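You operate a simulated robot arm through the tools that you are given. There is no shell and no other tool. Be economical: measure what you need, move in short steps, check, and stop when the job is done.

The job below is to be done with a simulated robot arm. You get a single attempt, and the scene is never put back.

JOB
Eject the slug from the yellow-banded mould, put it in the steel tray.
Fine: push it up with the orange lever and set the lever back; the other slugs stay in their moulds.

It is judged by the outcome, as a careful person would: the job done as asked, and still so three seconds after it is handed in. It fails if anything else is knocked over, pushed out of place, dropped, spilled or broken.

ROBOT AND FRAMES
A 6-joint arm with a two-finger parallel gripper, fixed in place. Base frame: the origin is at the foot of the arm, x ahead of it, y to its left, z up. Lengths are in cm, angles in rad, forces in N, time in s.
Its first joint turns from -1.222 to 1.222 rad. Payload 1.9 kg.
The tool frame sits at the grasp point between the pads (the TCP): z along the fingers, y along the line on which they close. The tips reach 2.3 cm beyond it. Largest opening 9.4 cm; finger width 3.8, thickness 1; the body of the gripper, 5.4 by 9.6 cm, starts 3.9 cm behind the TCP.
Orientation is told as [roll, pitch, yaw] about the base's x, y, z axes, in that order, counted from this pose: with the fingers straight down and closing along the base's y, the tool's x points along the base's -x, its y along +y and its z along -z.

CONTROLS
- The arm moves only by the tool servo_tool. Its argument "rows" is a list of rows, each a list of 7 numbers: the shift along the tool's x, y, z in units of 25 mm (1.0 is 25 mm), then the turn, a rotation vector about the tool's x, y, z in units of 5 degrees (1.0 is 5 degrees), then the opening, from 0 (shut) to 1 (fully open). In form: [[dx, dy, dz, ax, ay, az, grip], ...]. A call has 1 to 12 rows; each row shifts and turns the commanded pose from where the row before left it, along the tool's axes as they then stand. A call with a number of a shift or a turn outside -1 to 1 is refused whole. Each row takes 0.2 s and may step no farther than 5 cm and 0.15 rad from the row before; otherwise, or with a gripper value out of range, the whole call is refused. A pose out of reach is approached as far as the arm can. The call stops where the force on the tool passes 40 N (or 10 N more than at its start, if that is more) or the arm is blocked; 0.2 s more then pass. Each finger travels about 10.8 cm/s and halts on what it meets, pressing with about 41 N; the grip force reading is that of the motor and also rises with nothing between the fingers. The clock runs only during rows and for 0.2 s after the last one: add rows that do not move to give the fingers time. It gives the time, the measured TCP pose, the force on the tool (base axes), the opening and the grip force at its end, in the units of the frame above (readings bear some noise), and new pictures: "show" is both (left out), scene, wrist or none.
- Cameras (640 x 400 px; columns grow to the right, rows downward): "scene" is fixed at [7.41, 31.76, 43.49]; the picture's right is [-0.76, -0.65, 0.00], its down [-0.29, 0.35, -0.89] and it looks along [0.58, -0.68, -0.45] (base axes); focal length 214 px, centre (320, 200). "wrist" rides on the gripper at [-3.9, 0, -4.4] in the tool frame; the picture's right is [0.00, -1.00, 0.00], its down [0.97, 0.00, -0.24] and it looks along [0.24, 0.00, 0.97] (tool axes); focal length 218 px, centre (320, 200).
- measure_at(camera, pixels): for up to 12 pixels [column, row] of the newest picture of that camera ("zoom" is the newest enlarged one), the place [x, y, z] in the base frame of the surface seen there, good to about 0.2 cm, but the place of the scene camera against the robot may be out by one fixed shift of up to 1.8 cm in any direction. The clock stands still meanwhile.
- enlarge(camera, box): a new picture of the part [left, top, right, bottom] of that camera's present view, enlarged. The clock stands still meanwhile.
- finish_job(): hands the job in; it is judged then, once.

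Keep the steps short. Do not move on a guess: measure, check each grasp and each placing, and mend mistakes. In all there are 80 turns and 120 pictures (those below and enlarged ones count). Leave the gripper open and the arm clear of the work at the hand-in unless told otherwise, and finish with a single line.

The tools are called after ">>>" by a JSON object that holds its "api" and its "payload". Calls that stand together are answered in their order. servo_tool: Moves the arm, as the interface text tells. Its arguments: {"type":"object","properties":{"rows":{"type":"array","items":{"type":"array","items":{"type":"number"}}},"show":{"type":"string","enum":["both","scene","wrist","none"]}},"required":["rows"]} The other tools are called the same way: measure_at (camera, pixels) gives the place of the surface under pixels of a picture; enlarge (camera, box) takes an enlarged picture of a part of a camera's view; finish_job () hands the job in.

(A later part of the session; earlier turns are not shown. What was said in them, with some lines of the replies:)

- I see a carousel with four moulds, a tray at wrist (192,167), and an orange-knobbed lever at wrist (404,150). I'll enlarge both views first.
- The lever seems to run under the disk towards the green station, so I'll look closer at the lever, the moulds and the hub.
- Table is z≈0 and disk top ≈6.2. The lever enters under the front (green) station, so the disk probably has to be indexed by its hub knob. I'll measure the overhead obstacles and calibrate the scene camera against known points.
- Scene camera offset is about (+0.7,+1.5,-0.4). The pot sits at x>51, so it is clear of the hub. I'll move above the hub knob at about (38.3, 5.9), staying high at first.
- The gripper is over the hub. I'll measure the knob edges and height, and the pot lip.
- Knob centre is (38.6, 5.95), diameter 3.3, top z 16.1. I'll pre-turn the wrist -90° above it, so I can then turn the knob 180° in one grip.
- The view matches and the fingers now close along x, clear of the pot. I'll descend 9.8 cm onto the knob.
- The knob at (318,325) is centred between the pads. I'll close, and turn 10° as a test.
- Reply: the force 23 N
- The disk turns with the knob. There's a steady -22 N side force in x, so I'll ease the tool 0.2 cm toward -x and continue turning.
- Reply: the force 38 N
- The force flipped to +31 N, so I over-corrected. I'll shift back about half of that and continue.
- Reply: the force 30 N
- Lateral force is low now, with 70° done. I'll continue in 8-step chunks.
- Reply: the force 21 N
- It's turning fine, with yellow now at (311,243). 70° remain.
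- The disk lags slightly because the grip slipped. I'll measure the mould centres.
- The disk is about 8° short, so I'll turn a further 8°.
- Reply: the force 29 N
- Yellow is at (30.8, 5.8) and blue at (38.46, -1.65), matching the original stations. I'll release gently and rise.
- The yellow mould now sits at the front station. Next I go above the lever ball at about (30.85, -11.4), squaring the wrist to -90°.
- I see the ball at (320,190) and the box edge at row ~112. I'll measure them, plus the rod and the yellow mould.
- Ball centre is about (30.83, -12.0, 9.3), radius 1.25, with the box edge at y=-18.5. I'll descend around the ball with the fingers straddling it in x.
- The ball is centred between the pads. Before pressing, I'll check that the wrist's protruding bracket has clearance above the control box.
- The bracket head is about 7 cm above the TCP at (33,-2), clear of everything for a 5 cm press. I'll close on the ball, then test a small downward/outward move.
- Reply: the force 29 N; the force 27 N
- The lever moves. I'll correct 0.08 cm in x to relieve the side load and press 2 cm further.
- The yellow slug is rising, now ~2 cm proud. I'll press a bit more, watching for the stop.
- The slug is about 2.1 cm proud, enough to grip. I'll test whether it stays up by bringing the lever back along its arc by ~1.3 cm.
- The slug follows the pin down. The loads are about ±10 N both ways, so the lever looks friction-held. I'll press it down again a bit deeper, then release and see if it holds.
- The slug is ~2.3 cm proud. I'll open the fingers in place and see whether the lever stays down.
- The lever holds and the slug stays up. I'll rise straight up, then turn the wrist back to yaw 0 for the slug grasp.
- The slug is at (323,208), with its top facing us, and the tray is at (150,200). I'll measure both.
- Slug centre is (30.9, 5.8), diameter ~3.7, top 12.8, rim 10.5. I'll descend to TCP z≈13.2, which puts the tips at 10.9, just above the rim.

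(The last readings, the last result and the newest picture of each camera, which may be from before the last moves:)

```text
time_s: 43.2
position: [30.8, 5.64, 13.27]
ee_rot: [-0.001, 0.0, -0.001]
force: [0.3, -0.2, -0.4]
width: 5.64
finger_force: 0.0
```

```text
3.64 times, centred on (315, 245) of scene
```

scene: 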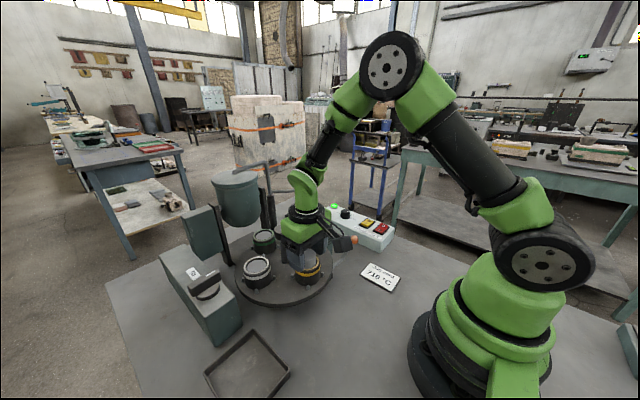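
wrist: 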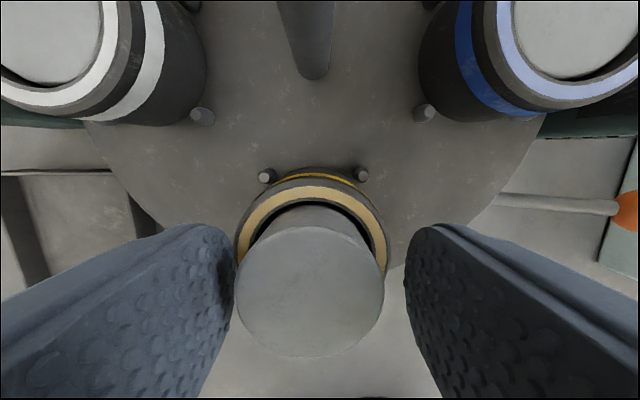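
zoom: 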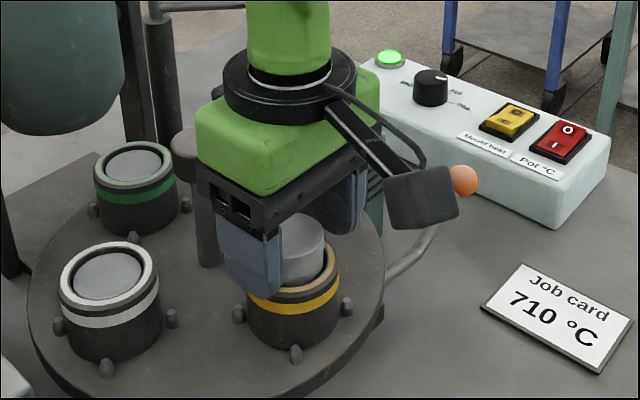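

The slug at (310,290) is slightly to +y, so I'll shift 0.15 cm and close.

>>> {"api": "servo_tool", "payload": {"rows": [[0, 0.07, 0, 0, 0, 0, 0.6], [0, 0, 0, 0, 0, 0, 0.45], [0, 0, 0, 0, 0, 0, 0], [0, 0, 0, 0, 0, 0, 0], [0, 0, 0, 0, 0, 0, 0]], "show": "wrist"}}

```text
time_s: 44.4
position: [30.78, 5.89, 13.26]
ee_rot: [0.001, 0.002, -0.002]
force: [0.0, 0.6, -0.1]
width: 3.8
finger_force: 40.4
```

wrist: 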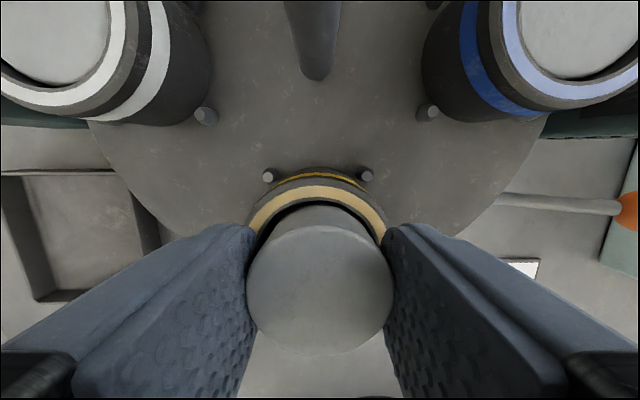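

Gripped, width 3.8 cm with low side force. I'll lift straight up slowly.

>>> {"api": "servo_tool", "payload": {"rows": [[0, 0, -0.2, 0, 0, 0, 0], [0, 0, -0.2, 0, 0, 0, 0], [0, 0, -0.3, 0, 0, 0, 0], [0, 0, -0.4, 0, 0, 0, 0], [0, 0, -0.4, 0, 0, 0, 0], [0, 0, -0.5, 0, 0, 0, 0], [0, 0, -0.5, 0, 0, 0, 0], [0, 0, -0.5, 0, 0, 0, 0], [0, 0, 0, 0, 0, 0, 0]]}}

>>> {"api": "enlarge", "payload": {"camera": "scene", "box": [230, 170, 400, 280]}}

```text
time_s: 46.4
position: [30.97, 5.76, 20.71]
ee_rot: [-0.001, -0.001, -0.002]
force: [-0.6, -0.6, -0.6]
width: 3.81
finger_force: 41.1
```

scene: 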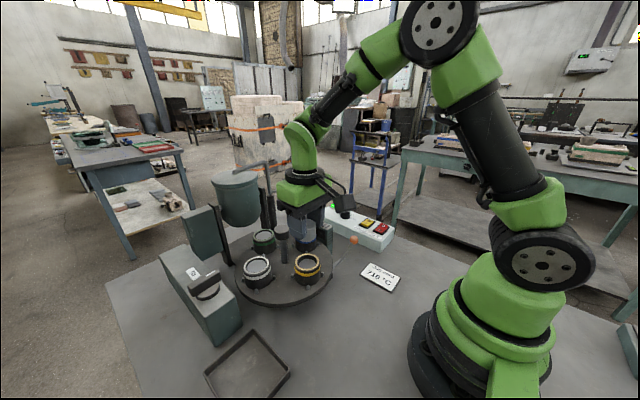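
wrist: 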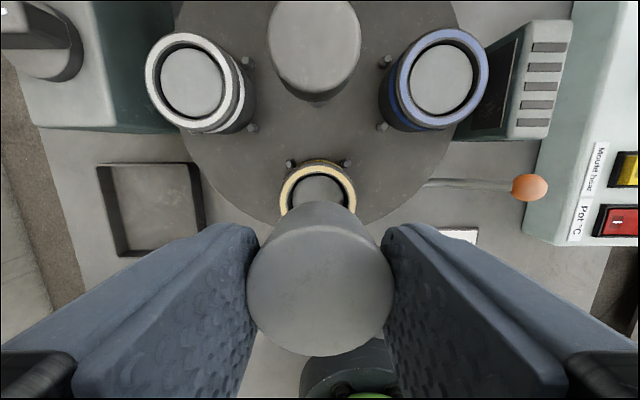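

```text
3.64 times, centred on (315, 225) of scene
```

zoom: 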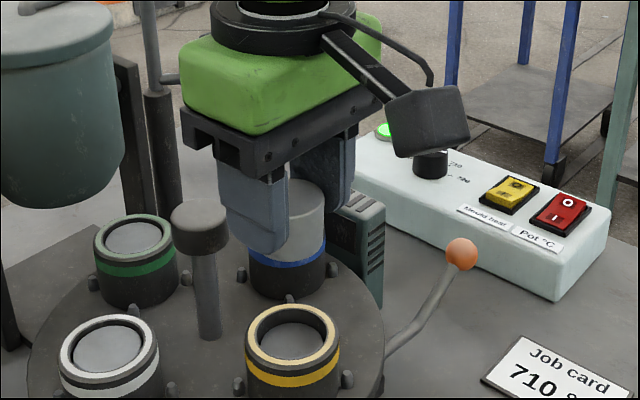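

The slug is out and held; the mould is empty. I'll measure the slug bottom edge and the tray.

>>> {"api": "measure_at", "payload": {"camera": "zoom", "pixels": [[305, 190], [305, 240], [300, 250], [310, 246], [315, 225]]}}

>>> {"api": "measure_at", "payload": {"camera": "wrist", "pixels": [[99, 168], [188, 166], [118, 252], [203, 222], [155, 210], [120, 180], [178, 180], [130, 240], [185, 225], [318, 185], [60, 140]]}}

```text
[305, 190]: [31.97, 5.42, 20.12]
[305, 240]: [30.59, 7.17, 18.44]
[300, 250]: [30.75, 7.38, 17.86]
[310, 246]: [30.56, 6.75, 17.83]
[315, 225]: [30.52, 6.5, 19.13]
```

```text
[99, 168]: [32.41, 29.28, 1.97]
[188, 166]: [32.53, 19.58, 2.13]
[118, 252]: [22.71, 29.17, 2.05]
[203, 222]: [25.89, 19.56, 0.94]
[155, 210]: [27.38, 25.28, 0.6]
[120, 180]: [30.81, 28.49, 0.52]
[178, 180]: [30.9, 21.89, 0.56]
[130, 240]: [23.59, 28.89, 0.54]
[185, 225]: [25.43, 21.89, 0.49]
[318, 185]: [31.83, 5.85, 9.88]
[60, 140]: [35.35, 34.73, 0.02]
```

Tray interior is x 22.7–32.5, y 19.5–29.2, floor 0.5, rim 2.0. The slug bottom is ~3 cm below the TCP. I'll move above the tray centre (27.6, 24.4) at the same height.

>>> {"api": "servo_tool", "payload": {"rows": [[0.17, 0.93, 0, 0, 0, 0, 0], [0.17, 0.93, 0, 0, 0, 0, 0], [0.17, 0.93, 0, 0, 0, 0, 0], [0.17, 0.93, 0, 0, 0, 0, 0], [0.17, 0.93, 0, 0, 0, 0, 0], [0.17, 0.93, 0, 0, 0, 0, 0], [0.17, 0.93, 0, 0, 0, 0, 0], [0.17, 0.93, 0, 0, 0, 0, 0], [0, 0, 0, 0, 0, 0, 0]]}}

```text
time_s: 48.4
position: [27.47, 24.51, 20.78]
ee_rot: [0.002, -0.001, -0.003]
force: [-0.6, 0.2, -0.6]
width: 3.82
finger_force: 41.2
```

scene: 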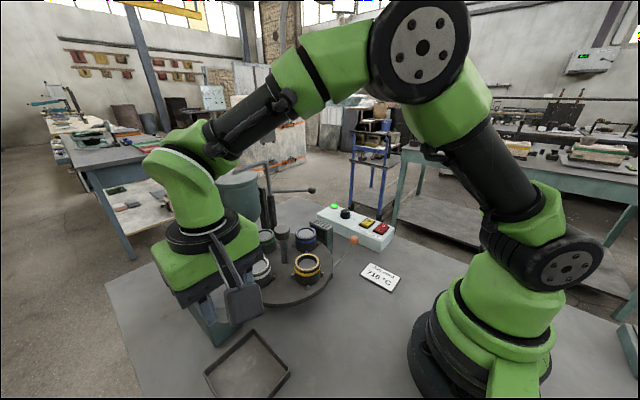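
wrist: 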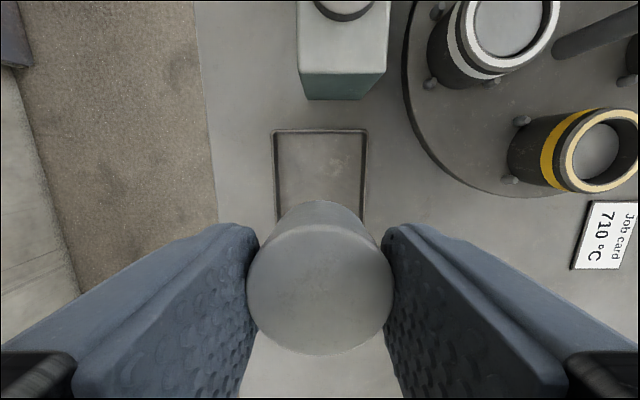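

It is centred over the tray. I'll descend to TCP z≈5.5 first.

>>> {"api": "servo_tool", "payload": {"rows": [[0, 0, 0.8, 0, 0, 0, 0], [0, 0, 0.8, 0, 0, 0, 0], [0, 0, 0.8, 0, 0, 0, 0], [0, 0, 0.8, 0, 0, 0, 0], [0, 0, 0.8, 0, 0, 0, 0], [0, 0, 0.8, 0, 0, 0, 0], [0, 0, 0.8, 0, 0, 0, 0], [0, 0, 0.5, 0, 0, 0, 0], [0, 0, 0, 0, 0, 0, 0]]}}

>>> {"api": "enlarge", "payload": {"camera": "scene", "box": [170, 260, 340, 400]}}

```text
time_s: 50.4
position: [27.53, 24.33, 5.43]
ee_rot: [0.002, 0.002, -0.001]
force: [-0.4, -0.1, -0.9]
width: 3.78
finger_force: 41.5
```

scene: 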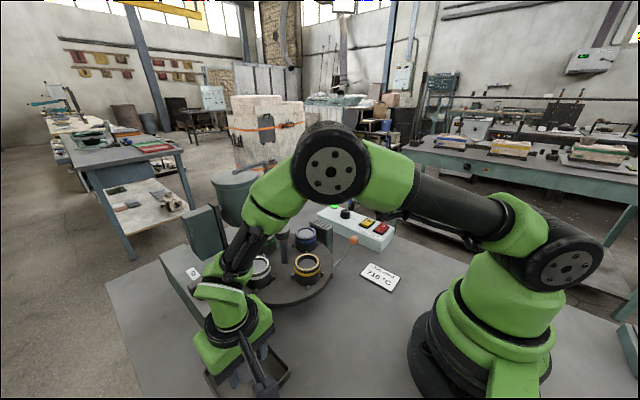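
wrist: 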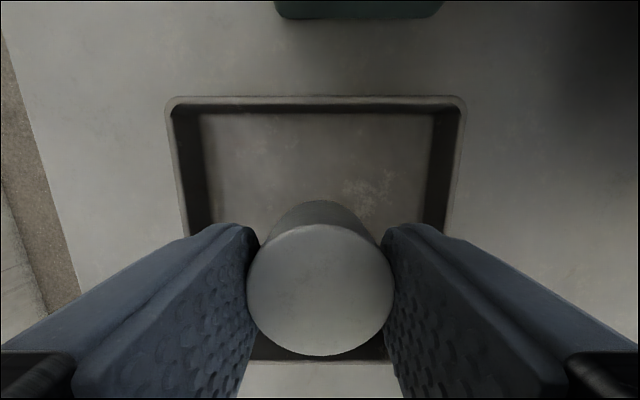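

```text
2.86 times, centred on (255, 330) of scene
```

zoom: 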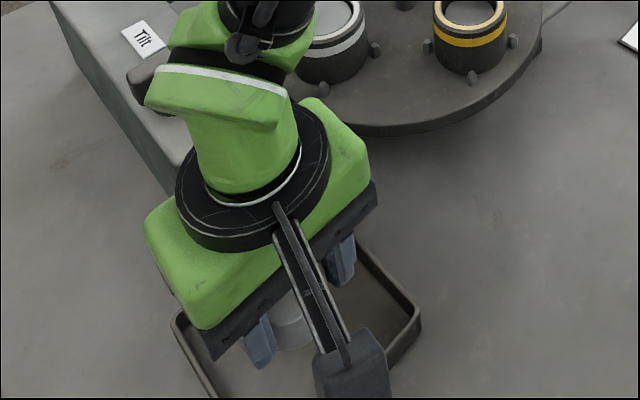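

Everything is clear. I'll lower 1.5 cm slowly and read the force.

>>> {"api": "servo_tool", "payload": {"rows": [[0, 0, 0.12, 0, 0, 0, 0], [0, 0, 0.12, 0, 0, 0, 0], [0, 0, 0.12, 0, 0, 0, 0], [0, 0, 0.12, 0, 0, 0, 0], [0, 0, 0.12, 0, 0, 0, 0], [0, 0, 0, 0, 0, 0, 0]], "show": "none"}}

>>> {"api": "servo_tool", "payload": {"rows": [[0, 0, 0.08, 0, 0, 0, 0], [0, 0, 0, 0, 0, 0, 0]], "show": "wrist"}}

```text
time_s: 51.8
position: [27.55, 24.35, 3.91]
ee_rot: [0.002, -0.001, -0.003]
force: [-0.3, 0.3, -1.0]
width: 3.79
finger_force: 41.0
```

```text
time_s: 52.4
position: [27.47, 24.36, 3.96]
ee_rot: [0.001, -0.001, -0.004]
force: [-7.8, -5.4, 27.1]
width: 3.8
finger_force: 41.0
```

wrist: 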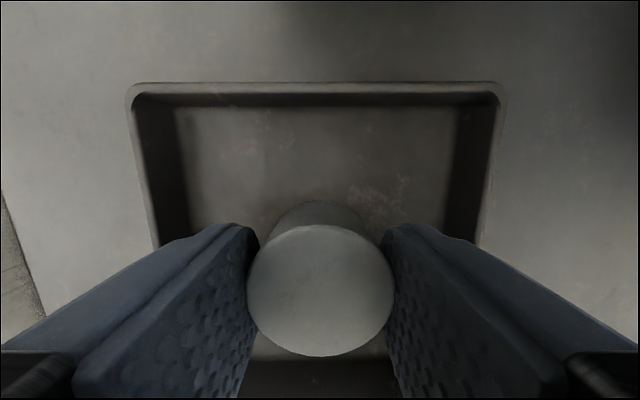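

It touched the floor at 27 N. I'll ease back 0.1 cm, open moderately, and rise.

>>> {"api": "servo_tool", "payload": {"rows": [[0, 0, -0.06, 0, 0, 0, 0], [0, 0, 0, 0, 0, 0, 0.5], [0, 0, 0, 0, 0, 0, 0.55], [0, 0, 0, 0, 0, 0, 0.55], [0, 0, -0.4, 0, 0, 0, 0.55], [0, 0, -0.8, 0, 0, 0, 0.55], [0, 0, -0.8, 0, 0, 0, 0.55], [0, 0, -0.8, 0, 0, 0, 0.55], [0, 0, -0.8, 0, 0, 0, 0.55], [0, 0, -0.8, 0, 0, 0, 0.55], [0, 0, -0.8, 0, 0, 0, 0.55], [0, 0, -0.8, 0, 0, 0, 0.55]]}}

```text
time_s: 55.0
position: [27.36, 24.41, 18.93]
ee_rot: [0.0, 0.0, -0.001]
force: [-0.1, 0.5, 1.2]
width: 5.15
finger_force: 0.0
```

scene: 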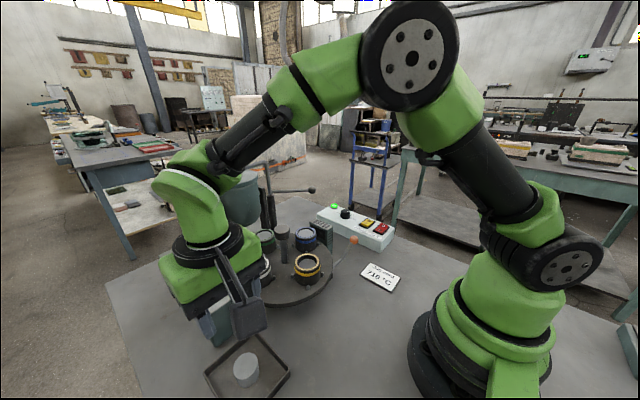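
wrist: 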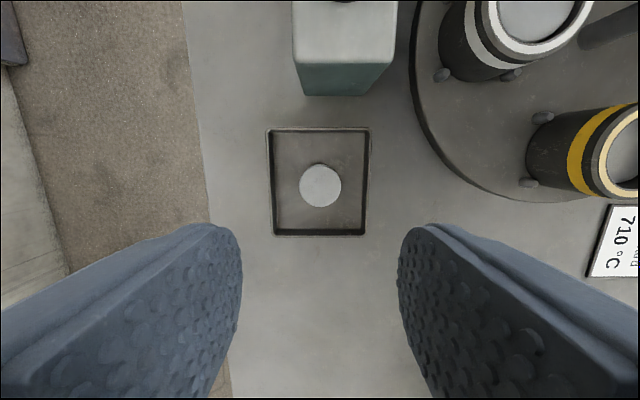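

The slug stands in the tray at (320,186). Next I return to the lever, keeping high.

>>> {"api": "servo_tool", "payload": {"rows": [[0, 0, -0.8, 0, 0, 0, 0.55], [-0.09, -0.95, 0, 0, 0, 0, 0.6], [-0.09, -0.95, 0, 0, 0, 0, 0.6], [-0.09, -0.95, 0, 0, 0, 0, 0.6], [-0.09, -0.95, 0, 0, 0, 0, 0.6], [-0.09, -0.95, 0, 0, 0, 0, 0.6], [-0.09, -0.95, 0, 0, 0, 0, 0.6], [-0.09, -0.95, 0, 0, 0, 0, 0.6], [-0.09, -0.95, 0, 0, 0, 0, 0.6]], "show": "none"}}

>>> {"api": "servo_tool", "payload": {"rows": [[-0.09, -0.95, 0, 0, 0, 0, 0.6], [-0.09, -0.95, 0, 0, 0, 0, 0.6], [-0.09, -0.95, 0, 0, 0, 0, 0.6], [-0.09, -0.95, 0, 0, 0, 0, 0.6], [-0.09, -0.95, 0, 0, 0, 0, 0.6], [-0.09, -0.95, 0, 0, 0, 0, 0.6], [-0.09, -0.95, 0, 0, 0, 0, 0.6], [-0.09, -0.95, 0, 0, 0, 0, 0.6], [0, 0, 0, 0, 0, 1, 0.6], [0, 0, 0, 0, 0, 1, 0.6], [0, 0, 0, 0, 0, 1, 0.6], [0, 0, 0, 0, 0, 1, 0.6]], "show": "none"}}

>>> {"api": "servo_tool", "payload": {"rows": [[0, 0, 0, 0, 0, 1, 0.6], [0, 0, 0, 0, 0, 1, 0.6], [0, 0, 0, 0, 0, 1, 0.6], [0, 0, 0, 0, 0, 1, 0.6], [0, 0, 0, 0, 0, 1, 0.6], [0, 0, 0, 0, 0, 1, 0.6], [0, 0, 0, 0, 0, 1, 0.6], [0, 0, 0, 0, 0, 1, 0.6], [0, 0, 0, 0, 0, 1, 0.6], [0, 0, 0, 0, 0, 1, 0.6], [0, 0, 0, 0, 0, 1, 0.6], [0, 0, 0, 0, 0, 1, 0.6]], "show": "none"}}

>>> {"api": "servo_tool", "payload": {"rows": [[0, 0, 0, 0, 0, 1, 0.6], [0, 0, 0, 0, 0, 1, 0.6], [0, 0, 0, 0, 0, 0, 0.6]]}}

```text
time_s: 57.0
position: [29.14, 5.28, 20.97]
ee_rot: [0.001, -0.002, -0.002]
force: [0.4, 0.4, -0.2]
width: 5.62
finger_force: 0.0
```

```text
time_s: 59.6
position: [30.94, -13.69, 20.93]
ee_rot: [0.0, 0.0, -0.353]
force: [0.7, 0.8, 0.3]
width: 5.62
finger_force: 0.0
```

```text
time_s: 62.2
position: [30.99, -13.73, 20.98]
ee_rot: [0.0, 0.001, -1.401]
force: [-0.1, 0.4, 0.1]
width: 5.64
finger_force: 0.1
```

```text
time_s: 63.0
position: [30.86, -13.74, 20.81]
ee_rot: [0.001, 0.0, -1.574]
force: [0.2, 0.0, 0.2]
width: 5.65
finger_force: 0.1
```

scene: 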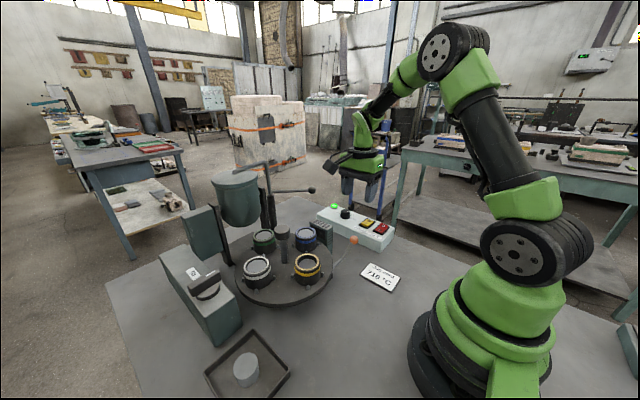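
wrist: 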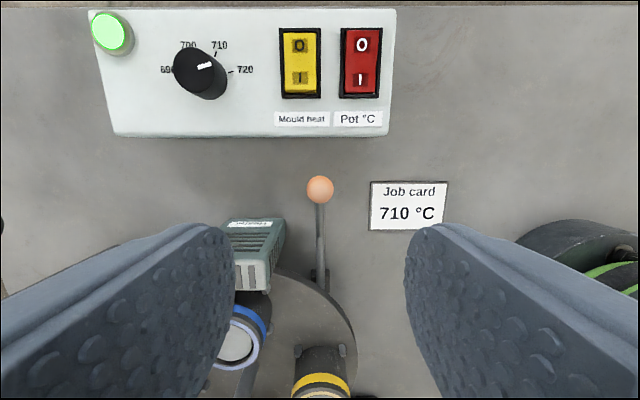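

>>> {"api": "measure_at", "payload": {"camera": "wrist", "pixels": [[320, 189], [307, 189], [333, 189], [320, 178]]}}

```text
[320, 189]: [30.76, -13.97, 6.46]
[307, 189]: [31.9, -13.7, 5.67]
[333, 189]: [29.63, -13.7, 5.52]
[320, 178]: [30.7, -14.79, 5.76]
```

Ball centre is now about (30.8, -13.75, 5.2). I'll descend straight to it.

>>> {"api": "servo_tool", "payload": {"rows": [[0, 0, 0.8, 0, 0, 0, 0.55], [0, 0, 0.8, 0, 0, 0, 0.55], [0, 0, 0.8, 0, 0, 0, 0.55], [0, 0, 0.8, 0, 0, 0, 0.55], [0, 0, 0.8, 0, 0, 0, 0.55], [0, 0, 0.8, 0, 0, 0, 0.55], [0, 0, 0.8, 0, 0, 0, 0.55], [0, 0, 0.68, 0, 0, 0, 0.55], [0, 0, 0, 0, 0, 0, 0.55]], "show": "wrist"}}

```text
time_s: 65.0
position: [30.89, -13.79, 5.11]
ee_rot: [0.002, -0.001, -1.571]
force: [0.1, 0.1, -0.4]
width: 5.13
finger_force: 0.1
```

wrist: 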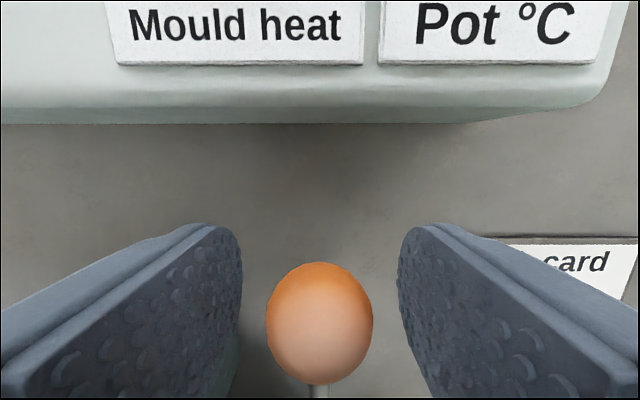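

Centred. I'll grip and bring the lever back up along the same arc.

>>> {"api": "servo_tool", "payload": {"rows": [[0, 0, 0, 0, 0, 0, 0], [0, 0, 0, 0, 0, 0, 0], [0, 0, 0, 0, 0, 0, 0], [0.02, 0, -0.11, 0, 0, 0, 0], [0.02, 0, -0.11, 0, 0, 0, 0], [0.03, 0, -0.11, 0, 0, 0, 0], [0.03, 0, -0.11, 0, 0, 0, 0], [0.04, 0, -0.11, 0, 0, 0, 0], [0.04, 0, -0.11, 0, 0, 0, 0], [0.04, 0, -0.11, 0, 0, 0, 0], [0.04, 0, -0.11, 0, 0, 0, 0]], "show": "none"}}

>>> {"api": "servo_tool", "payload": {"rows": [[0.05, 0, -0.11, 0, 0, 0, 0], [0.05, 0, -0.11, 0, 0, 0, 0], [0.05, 0, -0.11, 0, 0, 0, 0], [0.05, 0, -0.11, 0, 0, 0, 0], [0.06, 0, -0.11, 0, 0, 0, 0], [0.06, 0, -0.11, 0, 0, 0, 0], [0.06, 0, -0.11, 0, 0, 0, 0], [0.06, 0, -0.1, 0, 0, 0, 0], [0, 0, 0, 0, 0, 0, 0]]}}

```text
time_s: 67.4
position: [30.86, -13.09, 7.54]
ee_rot: [0.002, 0.0, -1.574]
force: [7.6, -8.8, -7.4]
width: 2.54
finger_force: 45.3
```

```text
time_s: 69.4
position: [30.96, -12.02, 9.64]
ee_rot: [0.0, 0.002, -1.571]
force: [4.5, -2.6, -8.1]
width: 2.56
finger_force: 45.4
```

scene: 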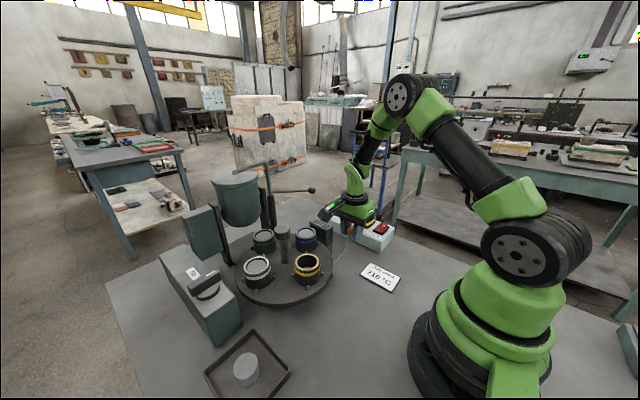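
wrist: 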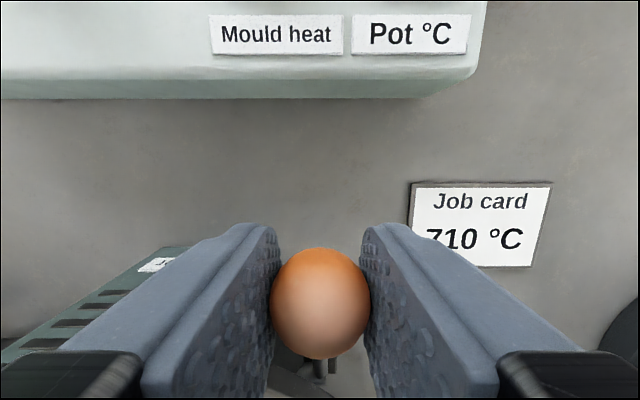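

The ball is almost at its original place. I'll nudge up a little along the arc to feel the stop.

>>> {"api": "servo_tool", "payload": {"rows": [[0.03, 0, -0.06, 0, 0, 0, 0], [0.03, 0, -0.06, 0, 0, 0, 0], [0, 0, 0, 0, 0, 0, 0]], "show": "wrist"}}

```text
time_s: 70.2
position: [30.99, -11.85, 9.96]
ee_rot: [0.002, -0.001, -1.573]
force: [6.7, -15.7, -19.5]
width: 2.54
finger_force: 44.9
```

wrist: 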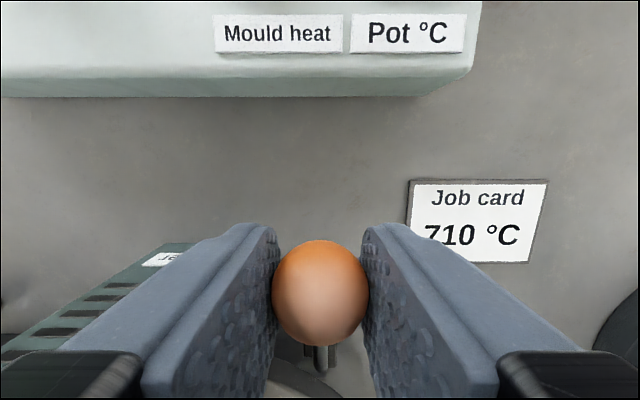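

The force rose and the ball slides in the pads, so the stop is reached. I'll release and rise, then check the ball position.

>>> {"api": "servo_tool", "payload": {"rows": [[-0.02, 0, 0.05, 0, 0, 0, 0], [0, 0, 0, 0, 0, 0, 0.6], [0, 0, 0, 0, 0, 0, 0.6], [0, 0, 0, 0, 0, 0, 0.6], [0, 0, -0.6, 0, 0, 0, 0.6], [0, 0, -0.8, 0, 0, 0, 0.6], [0, 0, -0.8, 0, 0, 0, 0.6], [0, 0, -0.8, 0, 0, 0, 0.6], [0, 0, -0.8, 0, 0, 0, 0.8], [0, 0, -0.8, 0, 0, 0, 1], [0, 0, 0, 0, 0, 0, 1]]}}

>>> {"api": "enlarge", "payload": {"camera": "scene", "box": [190, 200, 400, 400]}}

>>> {"api": "measure_at", "payload": {"camera": "scene", "pixels": [[351, 231], [247, 362], [253, 340]]}}

```text
time_s: 72.6
position: [30.81, -11.92, 21.34]
ee_rot: [0.0, -0.001, -1.572]
force: [0.1, -1.0, 0.3]
width: 9.39
finger_force: 0.0
```

scene: 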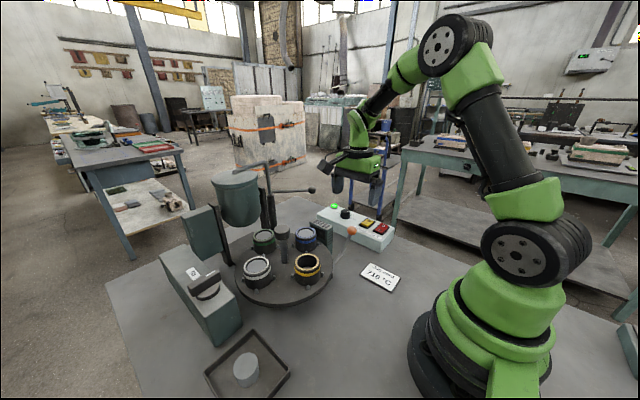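
wrist: 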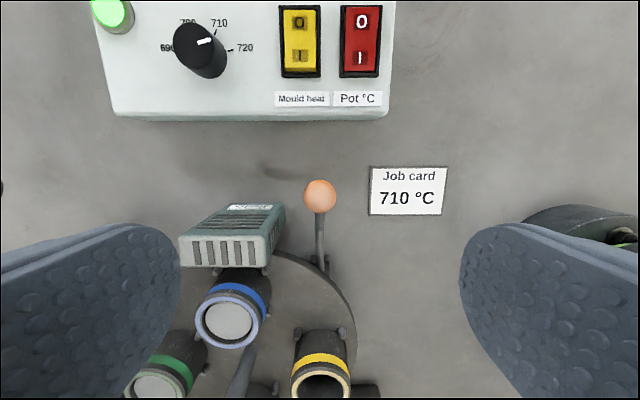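

```text
2.00 times, centred on (295, 300) of scene
```

zoom: 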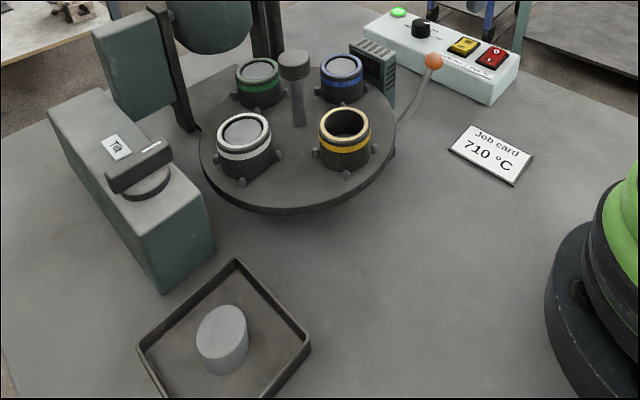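

```text
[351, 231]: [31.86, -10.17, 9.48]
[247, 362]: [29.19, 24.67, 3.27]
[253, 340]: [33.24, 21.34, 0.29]
```

The lever ball is back at its start reading. The yellow mould is empty, the other three slugs are flush in theirs, and the slug stands in the tray. The gripper is open and clear, so I'm handing in.

>>> {"api": "finish_job", "payload": {}}

```text
The job is handed in.
```

The slug from the yellow-banded mould is standing in the steel tray, the orange lever is back up, and the other three slugs are still in their moulds; to eject it I turned the mould disk half a turn, and it stays that way.
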